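You operate a simulated robot arm through the tools that you are given. There is no shell and no other tool.

The job below is to be done with a simulated robot arm. You get a single attempt, and the scene is never put back.

TASK
Move the finished jar from the shaker to the brown mat and shake jar 62.
Fine: press start once; leave the jar in the cradle with the clamp open. Set down upright: jar, what you pick out.

Only the result counts: the job must be done as asked and must still hold three seconds after the hand-in. Knocking over, shifting, dropping, spilling or breaking anything else fails it.

THE ROBOT
A 7-joint arm with a two-finger parallel gripper, fixed in place. Base frame: the origin is at the foot of the arm, x ahead of it, y to its left, z up. Lengths are in m, angles in degrees, forces in N, time in s.
Its first joint turns from -166.0 to 166.0 degrees. Payload 4.4 kg.
Tool frame: the origin (TCP) lies between the finger pads and is the grasp point; the fingertips stand 0.023 m ahead of it; z points along the fingers, y is the line along which they close. Largest opening 0.094 m; finger width 0.038, thickness 0.01; the body of the gripper, 0.054 by 0.096 m, starts 0.039 m behind the TCP.
Orientation is that of the tool frame in the base frame, as [roll, pitch, yaw] about the fixed x, y, z axes, in that order (R = Rz(yaw) Ry(pitch) Rx(roll)). With the fingers straight down and closing along the base's y, the tool's x points along the base's -x, its y along +y and its z along -z.

THE INTERFACE
- The arm moves only by the tool send_rows. Its argument "rows" is one flat list of numbers, 7 for each row, row after row: the shift along the tool's x, y, z in m, then the turn, a rotation vector about the tool's x, y, z in degrees, then the finger opening in m, from 0 to 0.094. In form: [dx, dy, dz, ax, ay, az, grip, dx, dy, dz, ax, ay, az, grip, ...]. A call has 1 to 20 rows; each row shifts and turns the commanded pose from where the row before left it, along the tool's axes as they then stand. Rows are played at 5 a second. More than 0.05 m and 8.6 degrees between two rows, or a gripper value outside its range, and nothing of the call is played. A pose out of reach is approached as far as the arm can. The call stops where the force on the tool passes 40 N (or 10 N more than at its start, if that is more) or the arm is blocked; 0.2 s more then pass. The fingers move at their own pace (about 0.072 m/s each) and stop on an object; they squeeze with about 29 N. The grip force told is the motor's: it shows also when the fingers shut on nothing. Time passes only in rows, and 0.2 s behind the last, so rows that do not move let the fingers close. The reply holds the time, the measured pose of the TCP, the force on the tool along the base axes, the opening and the grip force, in the units named above and with some noise, with the torque about the TCP (base axes, N m) and any sound that the robot's microphone picked up.
- Cameras (640 x 400 px; columns grow to the right, rows downward): "scene" is fixed at [0.0488, 0.65, 1.4241]; the picture's right is [-0.38, -0.92, 0.00], its down [-0.56, 0.23, -0.80] and it looks along [0.74, -0.30, -0.60] (base axes); focal length 329 px, centre (320, 200). "wrist" rides on the gripper at [0.086, 0.016, -0.075] in the tool frame; the picture's right is [-0.18, 0.98, 0.00], its down [-0.58, -0.11, -0.81] and it looks along [-0.79, -0.15, 0.59] (tool axes); focal length 243 px, centre (320, 200). There is no depth. A picture from a camera that has moved, and an enlarged one, comes with that camera's place and axes in the base frame and with its lens.
- grab_frame(camera): a new picture of that camera. No time passes.
- inspect(camera, box): a new picture of the part [left, top, right, bottom] of that camera's present view, enlarged. No time passes.
- finish_job(): hands the job in; it is judged then, once.

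Places have to be worked out from the pictures, the camera data and where the tool is seen. Open the gripper and draw the arm clear of the work before you hand the job in, unless the task says otherwise.

The tools are called as name(argument=value, ...) on one line, values as JSON. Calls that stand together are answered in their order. send_rows: Moves the arm, as the interface text tells. Its arguments: {"type":"object","properties":{"rows":{"type":"array","items":{"type":"number"}}},"required":["rows"]} The other tools are called the same way: grab_frame (camera) takes a picture; inspect (camera, box) takes an enlarged picture of a part of a camera's view; finish_job () hands the job in.

At the start:

```text
t: 0.0
tcp_pos: [0.5906, 0.1769, 1.1422]
orientation: [-180.0, 0.0, -179.9]
ft_force: [-1.1, 0.2, -0.2]
wrist_torque: [0.0, 0.03, 0.02]
finger_gap: 0.0937
grip_force: 0.1
```

scene: 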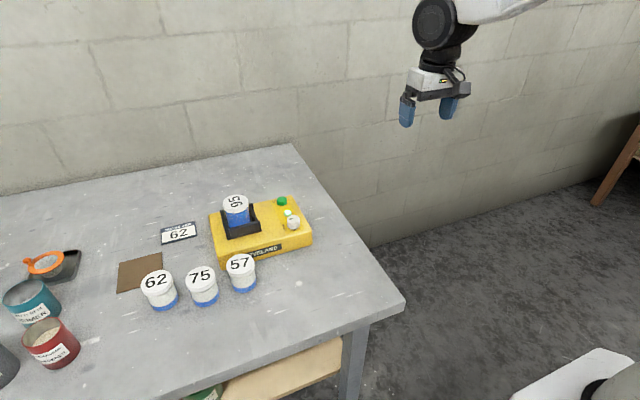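
wrist: 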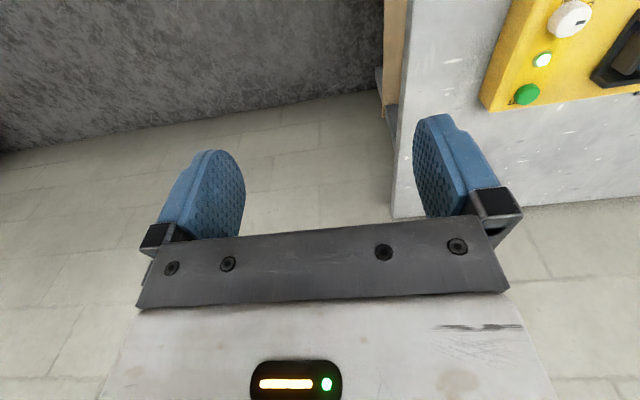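

I start with enlarged views of the shaker and the jars to work out their places.

inspect(camera="scene", box=[200, 180, 320, 270])

inspect(camera="scene", box=[100, 210, 270, 320])

inspect(camera="scene", box=[0, 210, 200, 390])

```text
4.44 times, centred on (260, 225) of scene
camera zoom: at [0.0488, 0.65, 1.4241], right [-0.38, -0.92, 0.0], down [-0.56, 0.23, -0.8], along [0.74, -0.3, -0.6], focal length 1462 px, centre (587, 89)
```

zoom: 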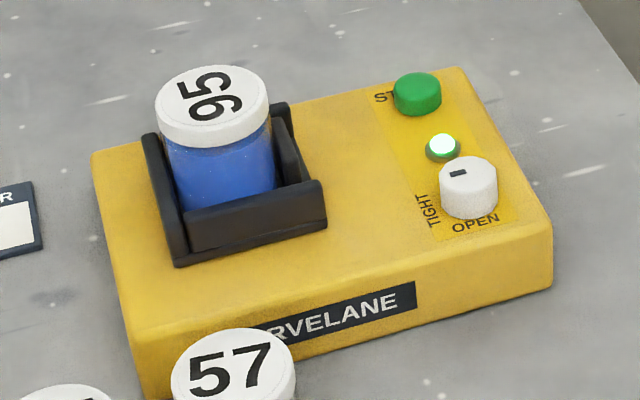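

```text
3.64 times, centred on (185, 265) of scene
camera zoom: at [0.0488, 0.65, 1.4241], right [-0.38, -0.92, 0.0], down [-0.56, 0.23, -0.8], along [0.74, -0.3, -0.6], focal length 1196 px, centre (811, -36)
```

zoom: 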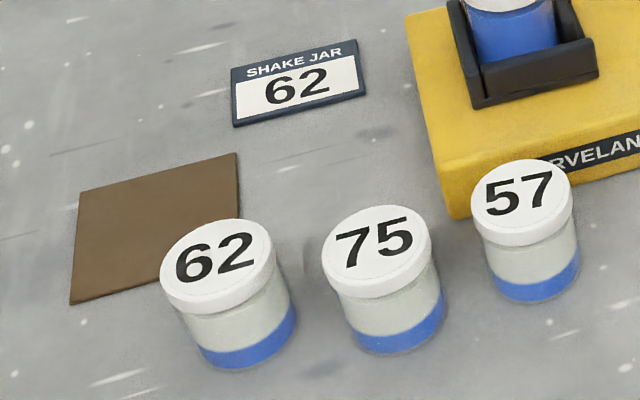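

```text
2.22 times, centred on (100, 300) of scene
camera zoom: at [0.0488, 0.65, 1.4241], right [-0.38, -0.92, 0.0], down [-0.56, 0.23, -0.8], along [0.74, -0.3, -0.6], focal length 731 px, centre (809, -22)
```

zoom: 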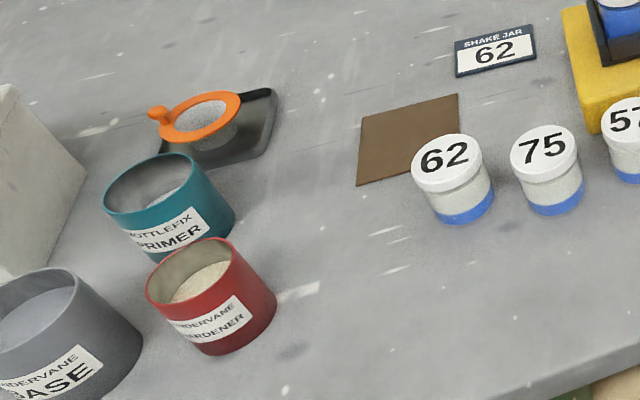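

The button comes out near (0.76, 0.47, 0.867) from the two views, so the machine top is around z 0.86. I move the tool toward y 0.55 at a safe height to get a closer wrist view of the shaker.

send_rows(rows=[0.012, 0.045, 0.005, 0, 0, 0, 0.094, 0.012, 0.045, 0.005, 0, 0, 0, 0.094, 0.012, 0.045, 0.005, 0, 0, 0, 0.094, 0.012, 0.045, 0.005, 0, 0, 0, 0.094, 0.012, 0.045, 0.005, 0, 0, 0, 0.094, 0.012, 0.045, 0.005, 0, 0, 0, 0.094, 0.012, 0.045, 0.005, 0, 0, 0, 0.094, 0.012, 0.045, 0.005, 0, 0, 0, 0.094, 0, 0, 0, 0, 0, 0, 0.094])

grab_frame(camera="wrist")

grab_frame(camera="scene")

```text
t: 2.0
tcp_pos: [0.4946, 0.5373, 1.1043]
orientation: [-179.9, -0.1, -179.9]
ft_force: [0.2, -0.6, -0.4]
wrist_torque: [-0.01, -0.03, 0.02]
finger_gap: 0.0938
grip_force: 0.1
```

```text
taken
camera wrist: at [0.4074, 0.5535, 1.1793], right [0.18, 0.98, 0.0], down [0.58, -0.11, 0.81], along [0.79, -0.15, -0.59], focal length 243 px, centre (320, 200)
```

wrist: 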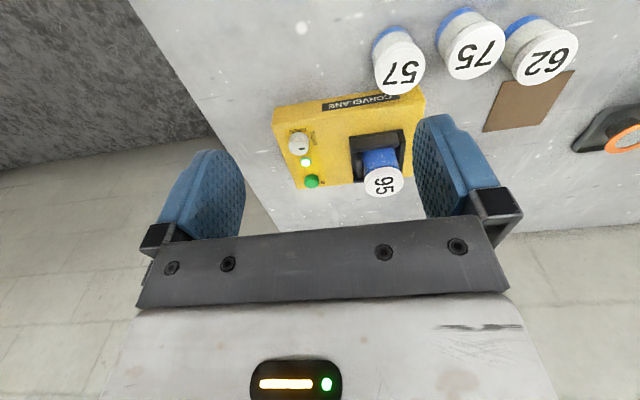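

```text
taken
```

scene: 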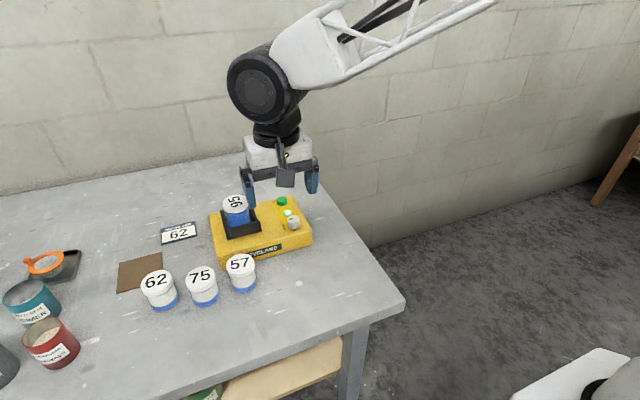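

Good overview from the wrist. I enlarge the shaker and the jars to measure them.

inspect(camera="wrist", box=[265, 85, 435, 205])

inspect(camera="wrist", box=[360, 0, 590, 140])

```text
3.33 times, centred on (350, 145) of wrist
camera zoom: at [0.4074, 0.5535, 1.1793], right [0.18, 0.98, 0.0], down [0.58, -0.11, 0.81], along [0.79, -0.15, -0.59], focal length 809 px, centre (220, 383)
```

zoom: 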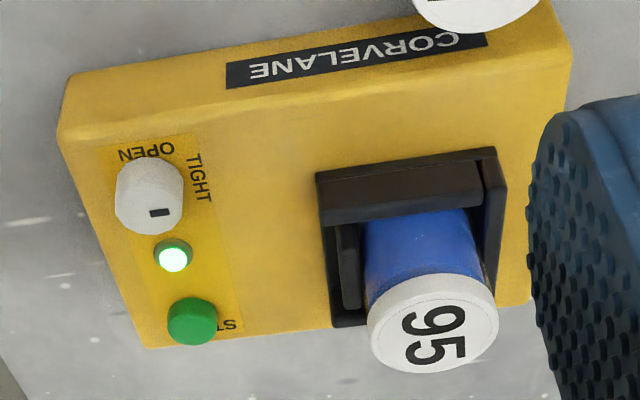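

```text
2.78 times, centred on (475, 70) of wrist
camera zoom: at [0.4074, 0.5535, 1.1793], right [0.18, 0.98, 0.0], down [0.58, -0.11, 0.81], along [0.79, -0.15, -0.59], focal length 675 px, centre (-111, 562)
```

zoom: 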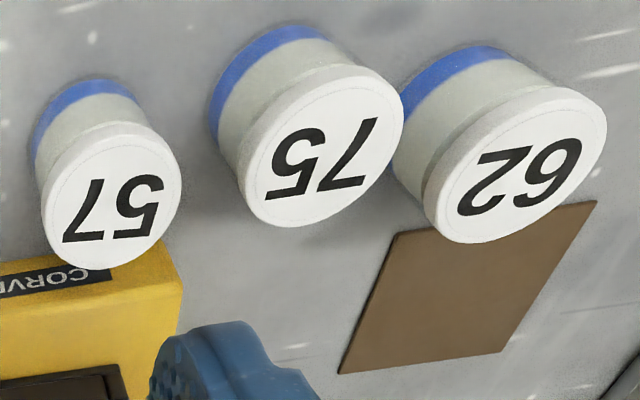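

From the two views: the shaker is about x 0.635–0.797, y 0.435–0.668 with its top near z 0.857. The lid of jar 95 is near (0.695, 0.598, 0.95), jar 62 near (0.588, 0.794), and the mat is centred near (0.70, 0.845) on a table at z 0.81. I go lower and closer for a look at the knob and cradle.

send_rows(rows=[-0.01, -0.01, 0.03, 0, 0, 0, 0.094, -0.01, -0.01, 0.03, 0, 0, 0, 0.094, -0.01, -0.01, 0.03, 0, 0, 0, 0.094, 0, -0.01, 0.01, 0, 0, 0, 0.094, 0, 0, 0, 0, 0, 0, 0.094])

grab_frame(camera="wrist")

inspect(camera="wrist", box=[240, 60, 400, 160])

```text
t: 3.2
tcp_pos: [0.5243, 0.4968, 1.0028]
orientation: [180.0, 0.0, -179.9]
ft_force: [-0.7, -0.5, 0.4]
wrist_torque: [0.01, -0.04, 0.01]
finger_gap: 0.0938
grip_force: 0.1
```

```text
taken
camera wrist: at [0.438, 0.5126, 1.0784], right [0.18, 0.98, 0.0], down [0.58, -0.11, 0.81], along [0.79, -0.15, -0.59], focal length 243 px, centre (320, 200)
```

wrist: 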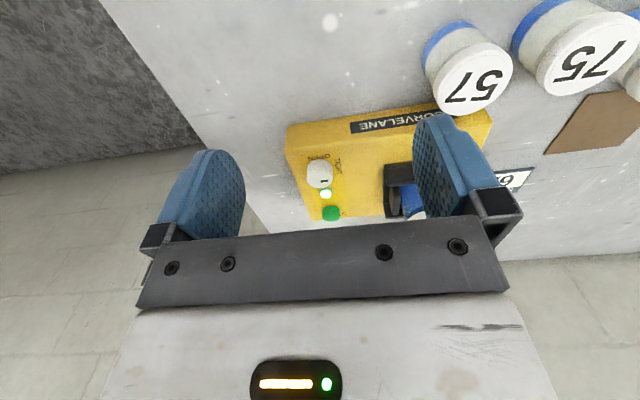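

```text
4.00 times, centred on (320, 110) of wrist
camera zoom: at [0.438, 0.5126, 1.0784], right [0.18, 0.98, 0.0], down [0.58, -0.11, 0.81], along [0.79, -0.15, -0.59], focal length 970 px, centre (320, 560)
```

zoom: 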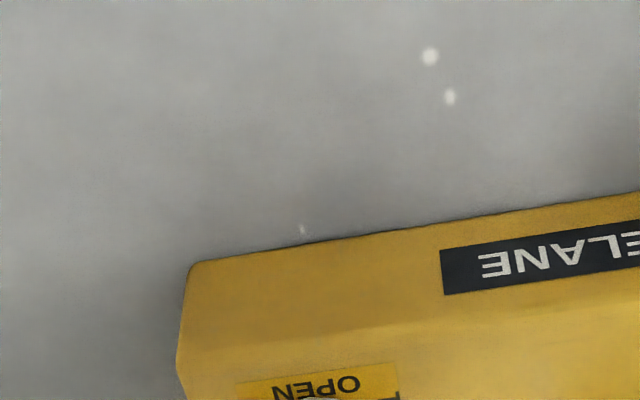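

The knob sits lower in this picture than I boxed, so I enlarge the right part.

inspect(camera="wrist", box=[280, 130, 400, 230])

inspect(camera="wrist", box=[300, 145, 350, 200])

inspect(camera="scene", box=[270, 185, 320, 240])

inspect(camera="scene", box=[205, 185, 275, 245])

```text
4.00 times, centred on (340, 180) of wrist
camera zoom: at [0.438, 0.5126, 1.0784], right [0.18, 0.98, 0.0], down [0.58, -0.11, 0.81], along [0.79, -0.15, -0.59], focal length 970 px, centre (240, 280)
```

zoom: 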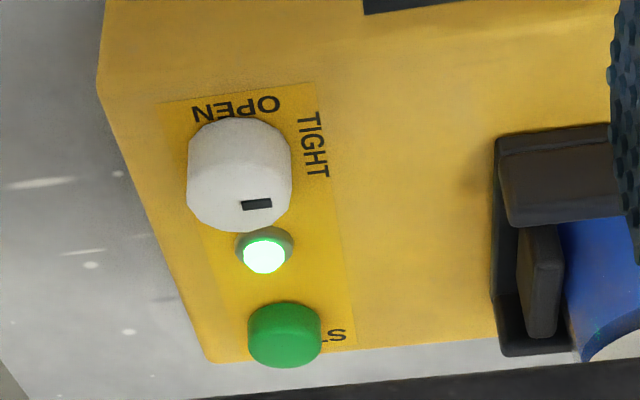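

```text
7.27 times, centred on (325, 172) of wrist
camera zoom: at [0.438, 0.5126, 1.0784], right [0.18, 0.98, 0.0], down [0.58, -0.11, 0.81], along [0.79, -0.15, -0.59], focal length 1764 px, centre (284, 400)
```

zoom: 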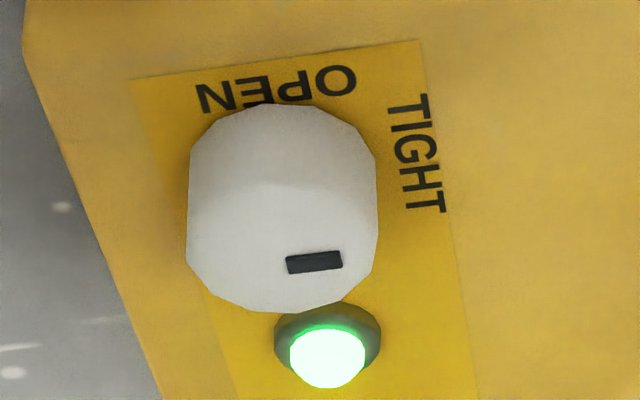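

```text
7.27 times, centred on (295, 212) of scene
camera zoom: at [0.0488, 0.65, 1.4241], right [-0.38, -0.92, 0.0], down [-0.56, 0.23, -0.8], along [0.74, -0.3, -0.6], focal length 2392 px, centre (502, 109)
```

zoom: 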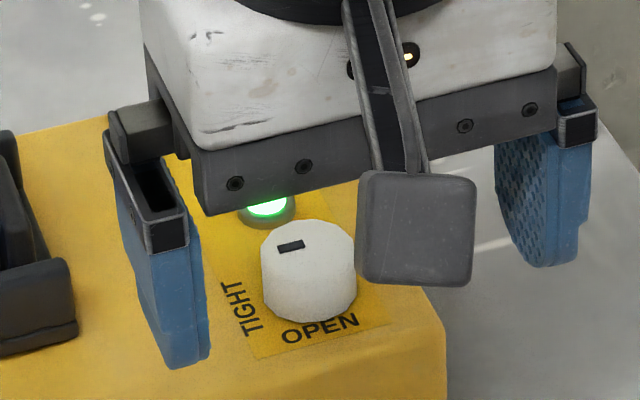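

```text
6.67 times, centred on (240, 215) of scene
camera zoom: at [0.0488, 0.65, 1.4241], right [-0.38, -0.92, 0.0], down [-0.56, 0.23, -0.8], along [0.74, -0.3, -0.6], focal length 2192 px, centre (853, 100)
```

zoom: 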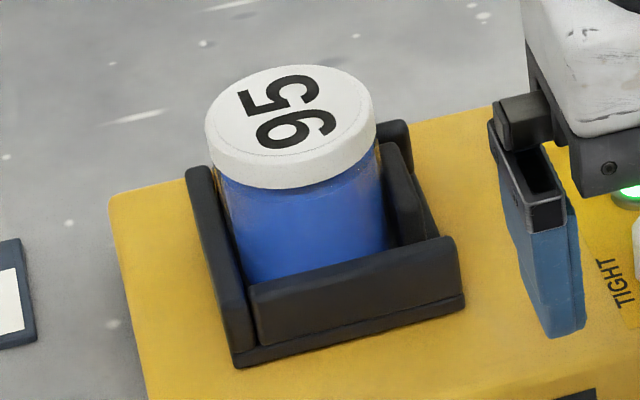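

The knob's mark points to +y (TIGHT), with OPEN on the -x side, so opening it means a 90° counter-clockwise turn seen from above. The mat is about 1.1 m from the base axis, beyond the tool-down reach, so before touching anything I turn the tool to face that way. Then I test the reach at a safe height.

send_rows(rows=[0, 0, -0.01, 0, 0, -8.4, 0.094, 0, 0, -0.01, 0, 0, -8.4, 0.094, 0, 0, 0, 0, 0, -8.4, 0.094, 0, 0, 0, 0, 0, -8.4, 0.094, 0, 0, 0, 0, 0, -8.4, 0.094, 0, 0, 0, 0, 0, -8.4, 0.094, 0, 0.03, 0, 0, 0, 0, 0.094, 0, 0.03, 0, 0, 0, 0, 0.094, -0.04, 0.0275, 0, 0, 0, 0, 0.094, -0.04, 0, 0, 0, 0, 0, 0.094, -0.04, 0, 0, 0, 0, 0, 0.094, -0.04, 0, 0, 0, 0, 0, 0.094, -0.04, 0, 0, 0, 0, 0, 0.094, 0, 0, 0, 0, 0, 0, 0.094])

grab_frame(camera="wrist")

grab_frame(camera="scene")

```text
t: 6.2
tcp_pos: [0.5836, 0.7097, 1.0241]
orientation: [180.0, 0.2, -129.6]
ft_force: [-0.2, 1.2, -0.6]
wrist_torque: [0.01, -0.01, 0.01]
finger_gap: 0.0943
grip_force: 0.0
```

```text
taken
camera wrist: at [0.5163, 0.6519, 1.0999], right [-0.64, 0.77, 0.0], down [0.45, 0.38, 0.81], along [0.62, 0.52, -0.59], focal length 243 px, centre (320, 200)
```

wrist: 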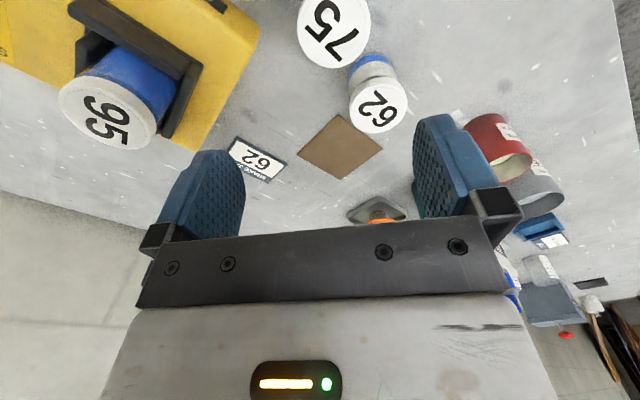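

```text
taken
```

scene: 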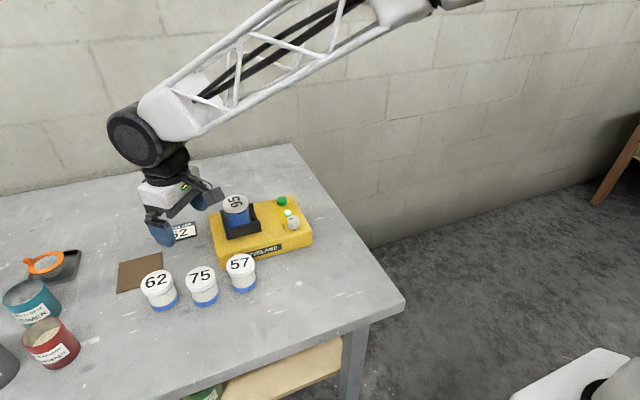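

The arm stands at radius 0.92 with the tool down and no trouble. I push on outward at this height to see where it stops.

send_rows(rows=[-0.03, 0, 0, 0, 0, 0, 0.094, -0.03, 0, 0, 0, 0, 0, 0.094, -0.03, 0, 0, 0, 0, 0, 0.094, -0.03, 0, 0, 0, 0, 0, 0.094, 0, 0, 0, 0, 0, 0, 0.094, 0, 0, 0, 0, 0, 0, 0.094])

grab_frame(camera="scene")

```text
t: 7.6
tcp_pos: [0.6593, 0.8001, 1.0236]
orientation: [180.0, 0.1, -129.7]
ft_force: [0.5, -0.3, -1.1]
wrist_torque: [0.06, 0.03, -0.02]
finger_gap: 0.0943
grip_force: 0.1
```

```text
taken
```

scene: 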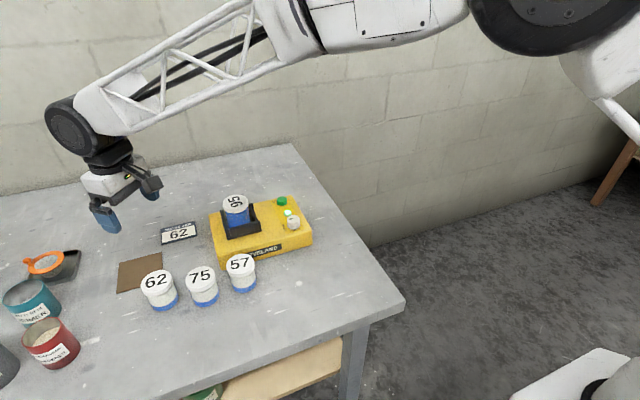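

Radius 1.037 was reached with the tool still vertical and the elbow still bent, so the reach may be better than stated. I continue toward the mat centre.

send_rows(rows=[-0.03, 0, 0, 0, 0, 0, 0.094, -0.03, 0, 0, 0, 0, 0, 0.094, 0, 0, 0, 0, 0, 0, 0.094, 0, 0, 0, 0, 0, 0, 0.094])

grab_frame(camera="wrist")

grab_frame(camera="scene")

```text
t: 8.6
tcp_pos: [0.6988, 0.8468, 1.0233]
orientation: [-179.9, 0.0, -129.6]
ft_force: [0.0, -1.2, 0.1]
wrist_torque: [0.01, 0.01, -0.02]
finger_gap: 0.094
grip_force: 0.1
```

```text
taken
camera wrist: at [0.6313, 0.7901, 1.0991], right [-0.64, 0.77, 0.0], down [0.45, 0.38, 0.81], along [0.62, 0.52, -0.59], focal length 243 px, centre (320, 200)
```

wrist: 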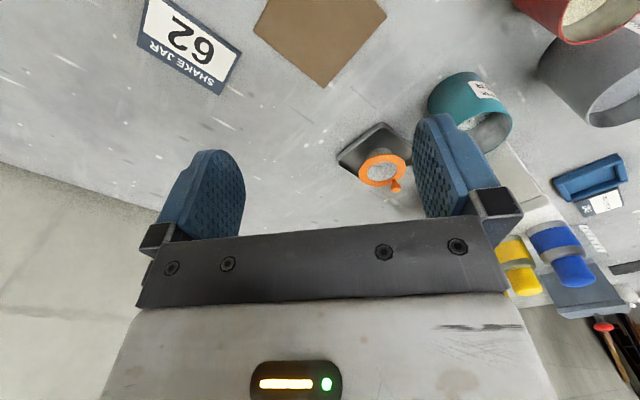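

```text
taken
```

scene: 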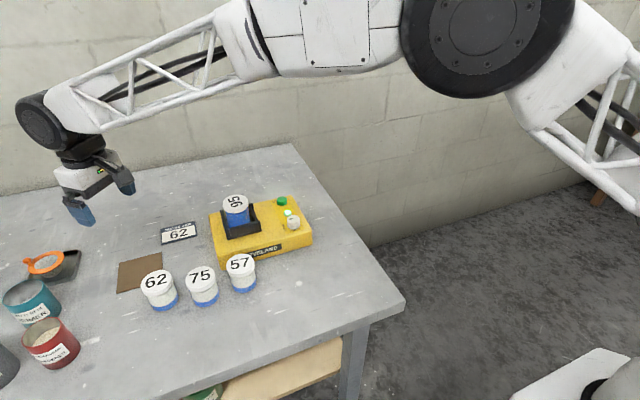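

Mat centre is reachable with the tool vertical at this height, and the picture agrees that the mat lies below the tool. I test lowering to about z 0.90 over the empty mat.

send_rows(rows=[0, 0, 0.04, 0, 0, 0, 0.094, 0, 0, 0.04, 0, 0, 0, 0.094, 0, 0, 0.04, 0, 0, 0, 0.094, 0, 0, 0, 0, 0, 0, 0.094, 0, 0, 0, 0, 0, 0, 0.094])

grab_frame(camera="scene")

grab_frame(camera="wrist")

```text
t: 9.8
tcp_pos: [0.7013, 0.8466, 0.9023]
orientation: [179.9, 0.1, -129.6]
ft_force: [-0.2, -0.4, 0.3]
wrist_torque: [0.02, 0.0, 0.0]
finger_gap: 0.0939
grip_force: 0.0
```

```text
taken
```

scene: 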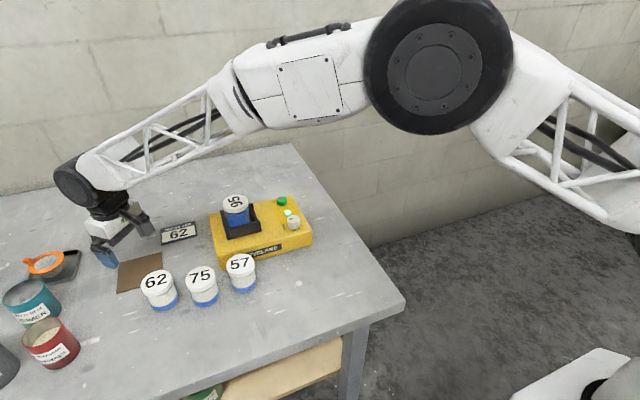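

```text
taken
camera wrist: at [0.6325, 0.7901, 0.9783], right [-0.64, 0.77, 0.0], down [0.45, 0.38, 0.81], along [0.62, 0.52, -0.59], focal length 243 px, centre (320, 200)
```

wrist: 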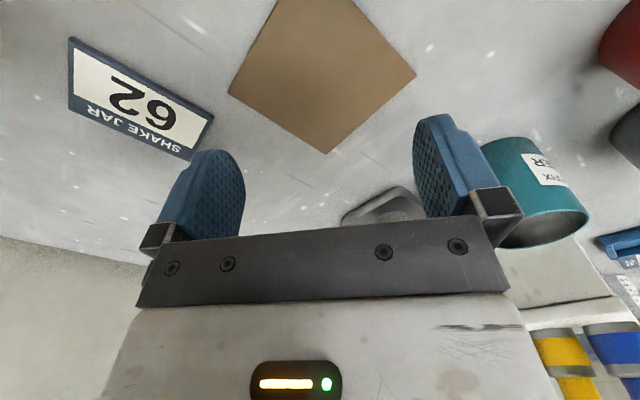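

Fine: the mat (x 0.652–0.747, y 0.799–0.894) is reachable with a vertical tool, so no tilt is needed. Now I lift, go back over the knob, near (0.657, 0.4715), and turn the tool back so the fingers close along y.

send_rows(rows=[0, 0, -0.04, 0, 0, 0, 0.094, 0, 0, -0.04, 0, 0, 0, 0.094, 0, 0, -0.04, 0, 0, 0, 0.094, 0, 0, -0.04, 0, 0, 0, 0.094, 0.0396, -0.0256, 0, 0, 0, 0, 0.094, 0.0396, -0.0256, 0, 0, 0, 0, 0.094, 0.0396, -0.0256, 0, 0, 0, 0, 0.094, 0.0396, -0.0256, 0, 0, 0, 0, 0.094, 0.0396, -0.0256, 0, 0, 0, 0, 0.094, 0.0396, -0.0256, 0, 0, 0, 0, 0.094, 0.0396, -0.0256, 0, 0, 0, 0, 0.094, 0.0396, -0.0256, 0, 0, 0, 0, 0.094, 0, 0, 0, 0, 0, 8.4, 0.06, 0, 0, 0, 0, 0, 8.4, 0.06, 0, 0, 0, 0, 0, 8.4, 0.06, 0, 0, 0, 0, 0, 8.4, 0.06, 0, 0, 0, 0, 0, 8.4, 0.06, 0, 0, 0, 0, 0, 8.4, 0.06, 0, 0, 0, 0, 0, 0, 0.06])

grab_frame(camera="wrist")

inspect(camera="scene", box=[200, 150, 320, 250])

```text
t: 13.8
tcp_pos: [0.6543, 0.4711, 1.0627]
orientation: [-179.9, -0.1, 179.9]
ft_force: [0.4, 0.2, -0.4]
wrist_torque: [-0.01, 0.01, -0.01]
finger_gap: 0.0601
grip_force: 0.1
```

```text
taken
camera wrist: at [0.5678, 0.4874, 1.1385], right [0.19, 0.98, 0.0], down [0.58, -0.11, 0.81], along [0.79, -0.15, -0.59], focal length 243 px, centre (320, 200)
```

wrist: 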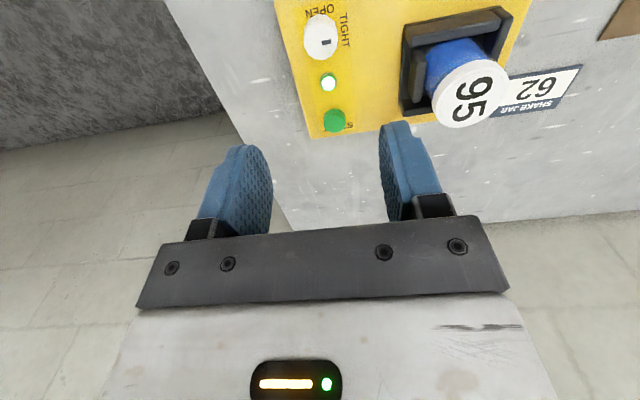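

```text
4.00 times, centred on (260, 200) of scene
camera zoom: at [0.0488, 0.65, 1.4241], right [-0.38, -0.92, 0.0], down [-0.56, 0.23, -0.8], along [0.74, -0.3, -0.6], focal length 1315 px, centre (560, 200)
```

zoom: 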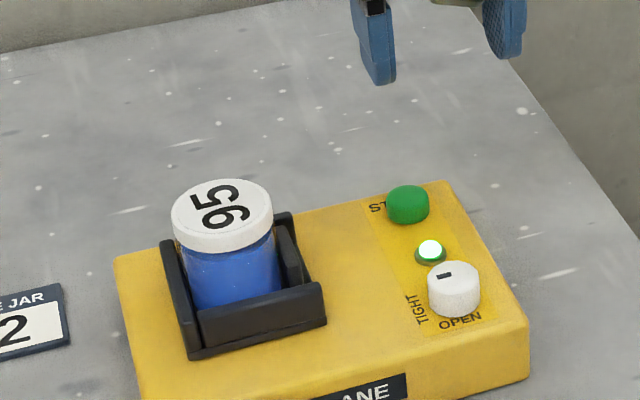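

Now above the knob; I enlarge the knob and the cradle from here to fix their coordinates.

inspect(camera="wrist", box=[280, 0, 380, 60])

inspect(camera="wrist", box=[390, 0, 530, 140])

inspect(camera="scene", box=[265, 185, 320, 240])

```text
6.40 times, centred on (330, 30) of wrist
camera zoom: at [0.5678, 0.4874, 1.1385], right [0.19, 0.98, 0.0], down [0.58, -0.11, 0.81], along [0.79, -0.15, -0.59], focal length 1553 px, centre (256, 1288)
```

zoom: 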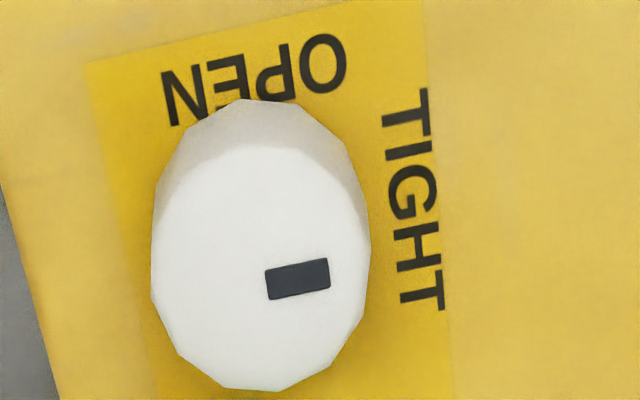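

```text
2.86 times, centred on (460, 70) of wrist
camera zoom: at [0.5678, 0.4874, 1.1385], right [0.19, 0.98, 0.0], down [0.58, -0.11, 0.81], along [0.79, -0.15, -0.59], focal length 693 px, centre (-80, 571)
```

zoom: 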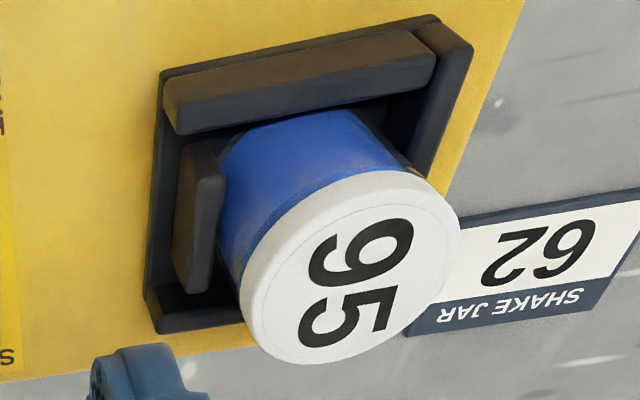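

```text
7.27 times, centred on (292, 212) of scene
camera zoom: at [0.0488, 0.65, 1.4241], right [-0.38, -0.92, 0.0], down [-0.56, 0.23, -0.8], along [0.74, -0.3, -0.6], focal length 2392 px, centre (520, 109)
```

zoom: 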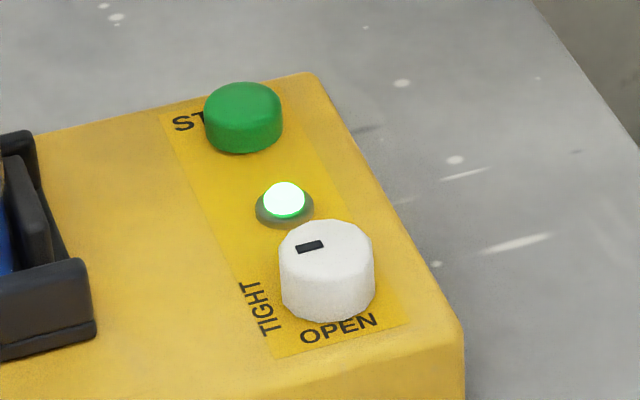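

Knob top is at about (0.6625, 0.4706, 0.881) with a 0.032 m diameter; the machine's top is z 0.858. I descend with the fingers open on ±y of the knob to TCP z 0.888, leaving the tips about 7 mm above the surface.

send_rows(rows=[-0.0082, -0.0005, 0.03, 0, 0, 0, 0.06, 0, 0, 0.04, 0, 0, 0, 0.06, 0, 0, 0.04, 0, 0, 0, 0.06, 0, 0, 0.04, 0, 0, 0, 0.06, 0, 0, 0.0247, 0, 0, 0, 0.06, 0, 0, 0, 0, 0, 0, 0.06])

inspect(camera="scene", box=[250, 165, 330, 245])

grab_frame(camera="wrist")

```text
t: 15.2
tcp_pos: [0.6621, 0.4716, 0.8861]
orientation: [-179.9, 0.0, 180.0]
ft_force: [-0.4, -0.2, -0.2]
wrist_torque: [-0.01, -0.01, -0.04]
finger_gap: 0.0601
grip_force: 0.1
```

```text
5.00 times, centred on (290, 205) of scene
camera zoom: at [0.0488, 0.65, 1.4241], right [-0.38, -0.92, 0.0], down [-0.56, 0.23, -0.8], along [0.74, -0.3, -0.6], focal length 1644 px, centre (470, 175)
```

zoom: 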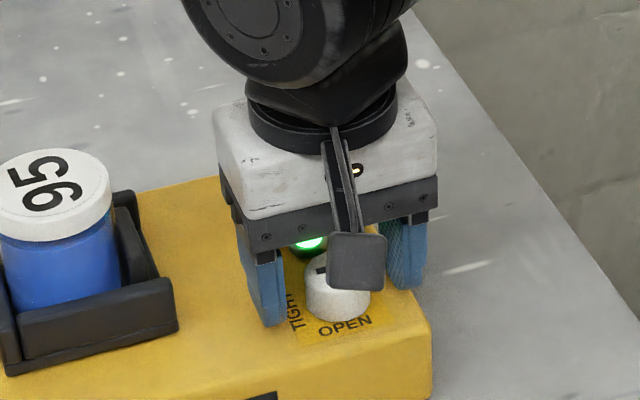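

```text
taken
camera wrist: at [0.576, 0.4877, 0.9607], right [0.18, 0.98, 0.0], down [0.58, -0.11, 0.81], along [0.79, -0.15, -0.59], focal length 243 px, centre (320, 200)
```

wrist: 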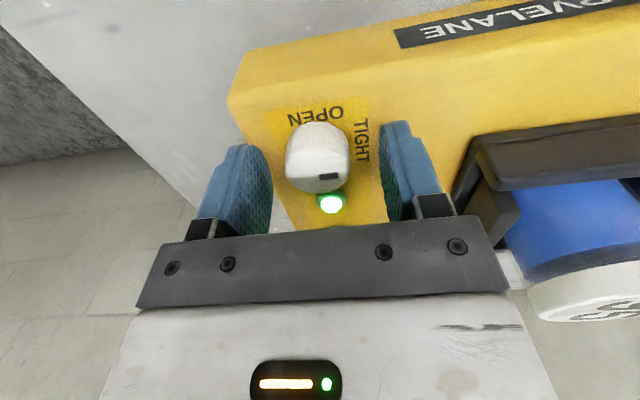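

The knob stands between the fingers, well centred. I close on it.

send_rows(rows=[0, 0, 0, 0, 0, 0, 0.02, 0, 0, 0, 0, 0, 0, 0.02, 0, 0, 0, 0, 0, 0, 0.02])

```text
t: 16.0
tcp_pos: [0.6628, 0.4696, 0.8836]
orientation: [-179.9, 0.0, 179.9]
ft_force: [0.3, -9.1, 3.8]
wrist_torque: [-0.36, -0.23, 0.0]
finger_gap: 0.0332
grip_force: 44.9
stopped in row 3: the force on the tool passed its limit at 42 N (the readings are from after the stop); the commanded pose is now the measured one
```

The squeeze passed the limit briefly because the fingers were about a millimetre off-centre in y; the knob is held at 0.033 opening. I ease the tool slightly toward -y and read the force again.

send_rows(rows=[0, -0.001, -0.001, 0, 0, 0, 0.02, 0, 0, 0, 0, 0, 0, 0.02])

```text
t: 16.6
tcp_pos: [0.6631, 0.469, 0.8847]
orientation: [-179.9, -0.2, -179.9]
ft_force: [-5.1, 3.4, -11.0]
wrist_torque: [0.13, -0.37, 0.01]
finger_gap: 0.0333
grip_force: 44.7
```

Forces are modest now. I turn the knob counter-clockwise (seen from above) about 25° and check.

send_rows(rows=[0, 0, 0, 0, 0, -6, 0.02, 0, 0, 0, 0, 0, -6, 0.02, 0, 0, 0, 0, 0, -6, 0.02, 0, 0, 0, 0, 0, -6, 0.02])

grab_frame(camera="wrist")

inspect(camera="scene", box=[250, 165, 330, 245])

```text
t: 17.6
tcp_pos: [0.6637, 0.4685, 0.8853]
orientation: [-179.9, -0.1, -156.0]
ft_force: [8.3, -3.1, -14.9]
wrist_torque: [-0.35, 0.33, 0.0]
finger_gap: 0.033
grip_force: 45.4
```

```text
taken
camera wrist: at [0.5773, 0.4485, 0.9609], right [-0.23, 0.97, 0.0], down [0.58, 0.14, 0.81], along [0.78, 0.19, -0.59], focal length 243 px, centre (320, 200)
```

wrist: 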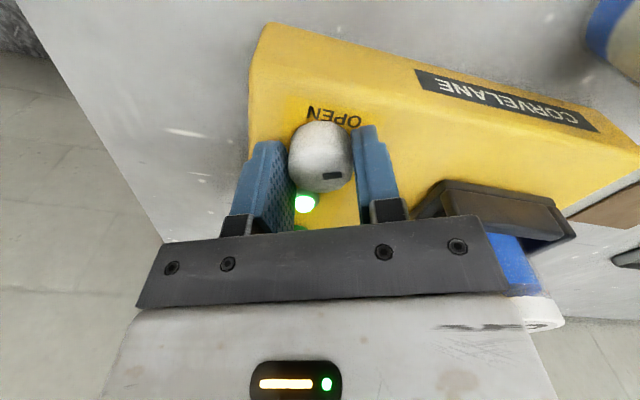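

```text
5.00 times, centred on (290, 205) of scene
camera zoom: at [0.0488, 0.65, 1.4241], right [-0.38, -0.92, 0.0], down [-0.56, 0.23, -0.8], along [0.74, -0.3, -0.6], focal length 1644 px, centre (470, 175)
```

zoom: 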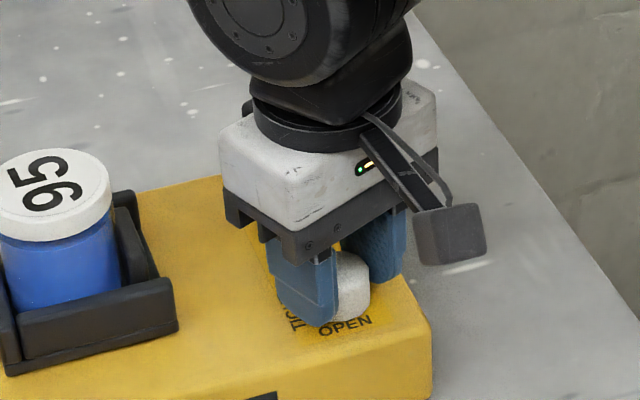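

The knob turns with the fingers. I continue the remaining 66°, easing down half a millimetre to relieve the pull.

send_rows(rows=[0, 0, 0.0005, 0, 0, -6, 0.02, 0, 0, 0, 0, 0, -6, 0.02, 0, 0, 0, 0, 0, -6, 0.02, 0, 0, 0, 0, 0, -6, 0.02, 0, 0, 0, 0, 0, -6, 0.02, 0, 0, 0, 0, 0, -6, 0.02])

grab_frame(camera="wrist")

```text
t: 18.6
tcp_pos: [0.6646, 0.4685, 0.8847]
orientation: [-179.9, 0.0, -132.6]
ft_force: [10.0, -3.4, -4.2]
wrist_torque: [-0.03, -0.43, -0.03]
finger_gap: 0.0331
grip_force: 45.1
stopped in row 5: the force on the tool passed its limit at 43 N (the readings are from after the stop); the commanded pose is now the measured one
```

```text
taken
camera wrist: at [0.5928, 0.4156, 0.9609], right [-0.6, 0.8, 0.0], down [0.47, 0.36, 0.81], along [0.65, 0.48, -0.59], focal length 243 px, centre (320, 200)
```

wrist: 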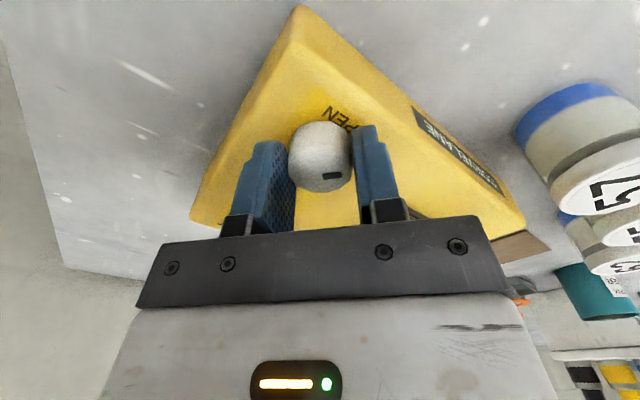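

Half-way the side force passed the limit because the knob's axis is about 1–2 mm off my tool axis (it looks to be near (0.665, 0.4695)). I open slightly, recentre and grip again.

send_rows(rows=[0, 0, 0, 0, 0, 0, 0.044, 0, 0, 0, 0, 0, 0, 0.044, -0.0011, 0.0002, -0.0005, 0, 0, 0, 0.044, 0, 0, 0, 0, 0, 0, 0.044])

grab_frame(camera="wrist")

inspect(camera="wrist", box=[270, 110, 370, 210])

```text
t: 19.6
tcp_pos: [0.6638, 0.4699, 0.8855]
orientation: [-179.9, -0.1, -132.5]
ft_force: [-0.5, 0.3, -0.4]
wrist_torque: [-0.01, -0.02, -0.01]
finger_gap: 0.044
grip_force: 0.0
```

```text
taken
camera wrist: at [0.5929, 0.4168, 0.9618], right [-0.6, 0.8, 0.0], down [0.47, 0.36, 0.81], along [0.65, 0.48, -0.59], focal length 243 px, centre (320, 200)
```

wrist: 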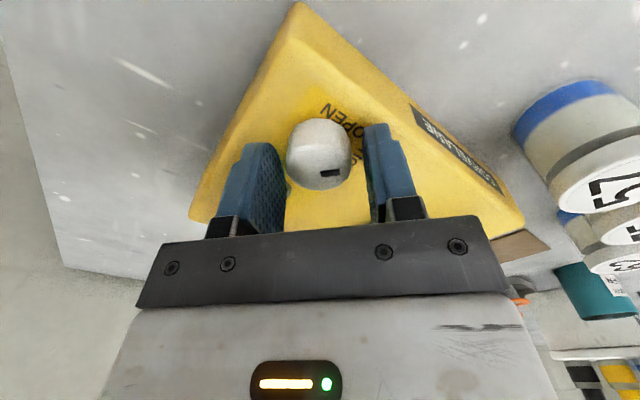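

```text
4.00 times, centred on (320, 160) of wrist
camera zoom: at [0.5929, 0.4168, 0.9618], right [-0.6, 0.8, 0.0], down [0.47, 0.36, 0.81], along [0.65, 0.48, -0.59], focal length 970 px, centre (320, 360)
```

zoom: 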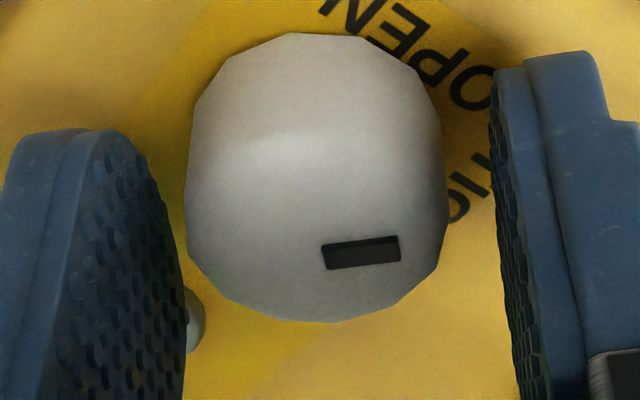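

The knob stayed turned by 48° and the fingers are nearly centred on it. I close again and read the force.

send_rows(rows=[0, 0, 0, 0, 0, 0, 0.031, 0, 0, 0, 0, 0, 0, 0.029, 0, 0, 0, 0, 0, 0, 0.027])

```text
t: 20.4
tcp_pos: [0.6631, 0.4703, 0.886]
orientation: [-179.9, 0.0, -132.6]
ft_force: [15.1, -13.8, -2.0]
wrist_torque: [-0.29, -0.38, 0.0]
finger_gap: 0.0329
grip_force: 44.7
```

A 20 N side push along the closing axis shows a 1 mm offset; I shift the tool by -1 mm in its own y.

send_rows(rows=[0, -0.001, 0, 0, 0, 0, 0.027, 0, 0, 0, 0, 0, 0, 0.027])

```text
t: 21.1
tcp_pos: [0.6637, 0.4694, 0.8868]
orientation: [-179.9, -0.1, -132.5]
ft_force: [-5.5, -8.6, 8.8]
wrist_torque: [-0.22, 0.22, -0.01]
finger_gap: 0.033
grip_force: 45.3
```

Nearly no side load now. I turn on by another 21°, then read again.

send_rows(rows=[0, 0, 0, 0, 0, -5.3, 0.027, 0, 0, 0, 0, 0, -5.3, 0.027, 0, 0, 0, 0, 0, -5.3, 0.027, 0, 0, 0, 0, 0, -5.3, 0.027])

```text
t: 22.1
tcp_pos: [0.665, 0.4692, 0.8865]
orientation: [179.9, -0.2, -111.4]
ft_force: [-14.4, -22.0, 20.3]
wrist_torque: [-0.31, 0.21, 0.0]
finger_gap: 0.0327
grip_force: 45.6
```

Load is building along the tool's x and upward; I relieve it with a 1 mm shift along tool x and 0.5 mm up, then read.

send_rows(rows=[0.001, 0, -0.0007, 0, 0, 0, 0.027, 0, 0, 0, 0, 0, 0, 0.027])

```text
t: 22.6
tcp_pos: [0.6647, 0.4695, 0.8855]
orientation: [-179.9, 0.0, -111.4]
ft_force: [11.1, 5.0, -1.2]
wrist_torque: [0.26, -0.34, -0.03]
finger_gap: 0.0333
grip_force: 44.9
```

Relaxed. I turn the last 21° to bring the mark to OPEN.

send_rows(rows=[0, 0, 0, 0, 0, -5.4, 0.027, 0, 0, 0, 0, 0, -5.4, 0.027, 0, 0, 0, 0, 0, -5.4, 0.027, 0, 0, 0, 0, 0, -5.4, 0.027])

grab_frame(camera="wrist")

inspect(camera="scene", box=[205, 165, 325, 245])

```text
t: 23.3
tcp_pos: [0.6647, 0.4685, 0.8856]
orientation: [-179.9, 0.0, -100.6]
ft_force: [8.6, 7.8, -6.8]
wrist_torque: [0.48, -0.55, -0.03]
finger_gap: 0.0329
grip_force: 44.8
stopped in row 3: the force on the tool passed its limit at 41 N (the readings are from after the stop); the commanded pose is now the measured one
```

```text
taken
camera wrist: at [0.6326, 0.3864, 0.9617], right [-0.93, 0.36, 0.0], down [0.21, 0.55, 0.81], along [0.29, 0.75, -0.59], focal length 243 px, centre (320, 200)
```

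wrist: 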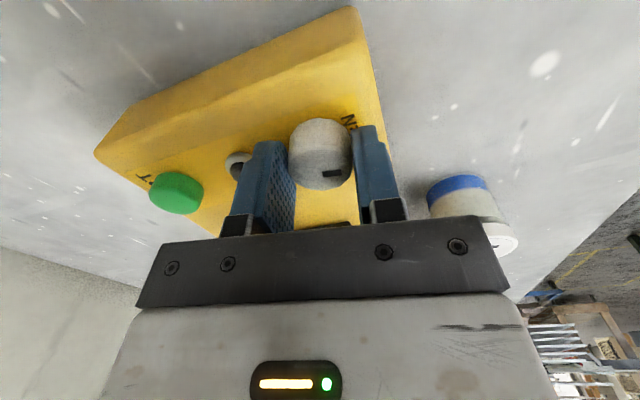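

```text
5.00 times, centred on (265, 205) of scene
camera zoom: at [0.0488, 0.65, 1.4241], right [-0.38, -0.92, 0.0], down [-0.56, 0.23, -0.8], along [0.74, -0.3, -0.6], focal length 1644 px, centre (595, 175)
```

zoom: 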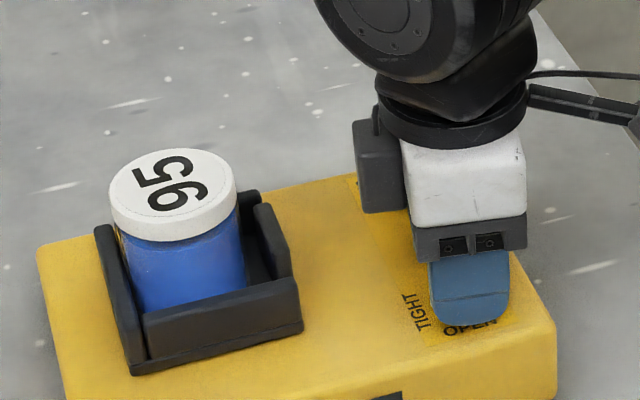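

The light went off and the clamp jaw has moved away from jar 95, with 79° turned so far. I relieve the load slightly and turn the last 10°.

send_rows(rows=[-0.0005, -0.0004, 0.0003, 0, 0, -2, 0.027, 0, 0, 0, 0, 0, -3, 0.027, 0, 0, 0, 0, 0, -3, 0.027, 0, 0, 0, 0, 0, -2.5, 0.027])

```text
t: 24.3
tcp_pos: [0.6652, 0.4692, 0.886]
orientation: [-179.9, -0.2, -90.1]
ft_force: [9.9, 0.1, -4.6]
wrist_torque: [-0.02, -0.28, -0.02]
finger_gap: 0.0327
grip_force: 44.6
```

The knob is at 90°. I open only slightly (the indicator light is close to the +x finger), lift straight up and look.

send_rows(rows=[0, 0, 0, 0, 0, 0, 0.041, 0, 0, 0, 0, 0, 0, 0.041, 0, 0, -0.01, 0, 0, 0, 0.041, 0, 0, -0.03, 0, 0, 0, 0.041, 0, 0, -0.04, 0, 0, 0, 0.041, 0, 0, -0.04, 0, 0, 0, 0.06, 0, 0, -0.04, 0, 0, 0, 0.06, 0, 0, 0, 0, 0, 0, 0.06])

inspect(camera="scene", box=[205, 165, 325, 245])

grab_frame(camera="wrist")

```text
t: 26.1
tcp_pos: [0.6631, 0.469, 1.0457]
orientation: [-180.0, -0.1, -90.1]
ft_force: [0.0, -0.3, 0.7]
wrist_torque: [0.01, 0.0, -0.01]
finger_gap: 0.06
grip_force: 0.0
```

```text
5.00 times, centred on (265, 205) of scene
camera zoom: at [0.0488, 0.65, 1.4241], right [-0.38, -0.92, 0.0], down [-0.56, 0.23, -0.8], along [0.74, -0.3, -0.6], focal length 1644 px, centre (595, 175)
```

zoom: 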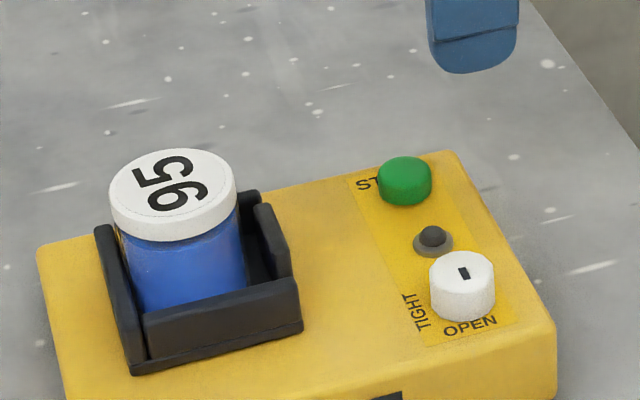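

```text
taken
camera wrist: at [0.6468, 0.3823, 1.1221], right [-0.98, 0.19, 0.0], down [0.11, 0.58, 0.81], along [0.15, 0.79, -0.59], focal length 243 px, centre (320, 200)
```

wrist: 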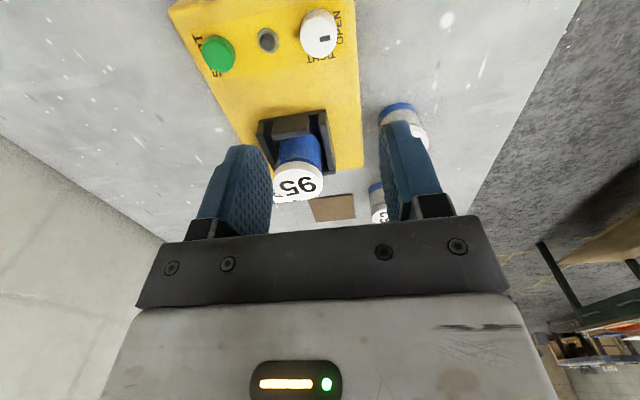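

The mark now points at OPEN and the light is off. I enlarge the cradle from this side to see its walls and the jaw.

inspect(camera="wrist", box=[240, 90, 360, 210])

inspect(camera="scene", box=[205, 185, 275, 245])

```text
3.33 times, centred on (300, 150) of wrist
camera zoom: at [0.6468, 0.3823, 1.1221], right [-0.98, 0.19, 0.0], down [0.11, 0.58, 0.81], along [0.15, 0.79, -0.59], focal length 809 px, centre (387, 367)
```

zoom: 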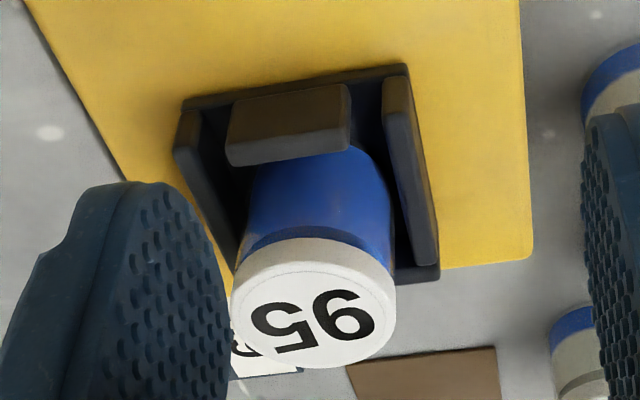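

```text
6.67 times, centred on (240, 215) of scene
camera zoom: at [0.0488, 0.65, 1.4241], right [-0.38, -0.92, 0.0], down [-0.56, 0.23, -0.8], along [0.74, -0.3, -0.6], focal length 2192 px, centre (853, 100)
```

zoom: 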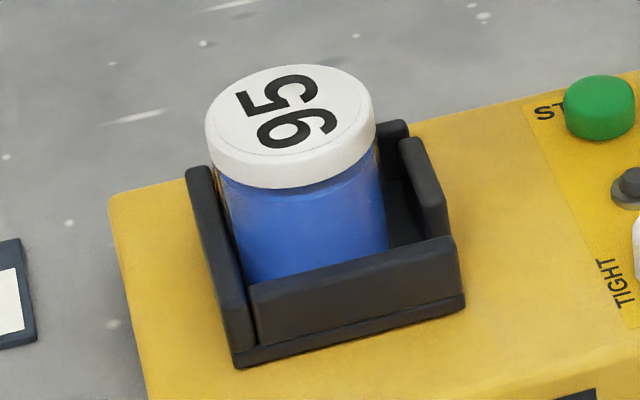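

I enlarge the cradle's near end further to read the wall heights.

inspect(camera="wrist", box=[285, 100, 345, 140])

inspect(camera="wrist", box=[340, 85, 385, 120])

inspect(camera="wrist", box=[250, 100, 310, 160])

```text
10.00 times, centred on (315, 120) of wrist
camera zoom: at [0.6468, 0.3823, 1.1221], right [-0.98, 0.19, 0.0], down [0.11, 0.58, 0.81], along [0.15, 0.79, -0.59], focal length 2426 px, centre (370, 1000)
```

zoom: 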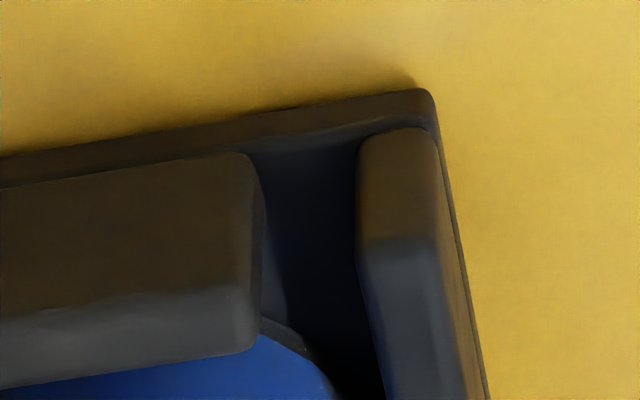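

```text
11.43 times, centred on (362, 102) of wrist
camera zoom: at [0.6468, 0.3823, 1.1221], right [-0.98, 0.19, 0.0], down [0.11, 0.58, 0.81], along [0.15, 0.79, -0.59], focal length 2773 px, centre (-166, 1314)
```

zoom: 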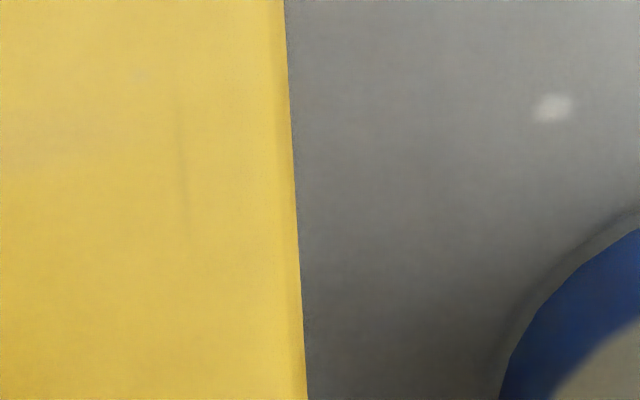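

```text
6.67 times, centred on (280, 130) of wrist
camera zoom: at [0.6468, 0.3823, 1.1221], right [-0.98, 0.19, 0.0], down [0.11, 0.58, 0.81], along [0.15, 0.79, -0.59], focal length 1618 px, centre (587, 667)
```

zoom: 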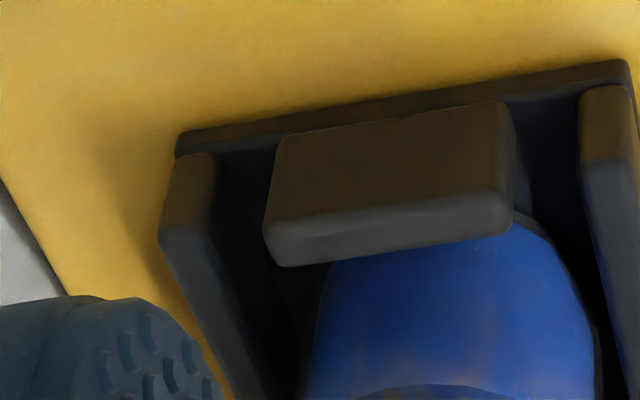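

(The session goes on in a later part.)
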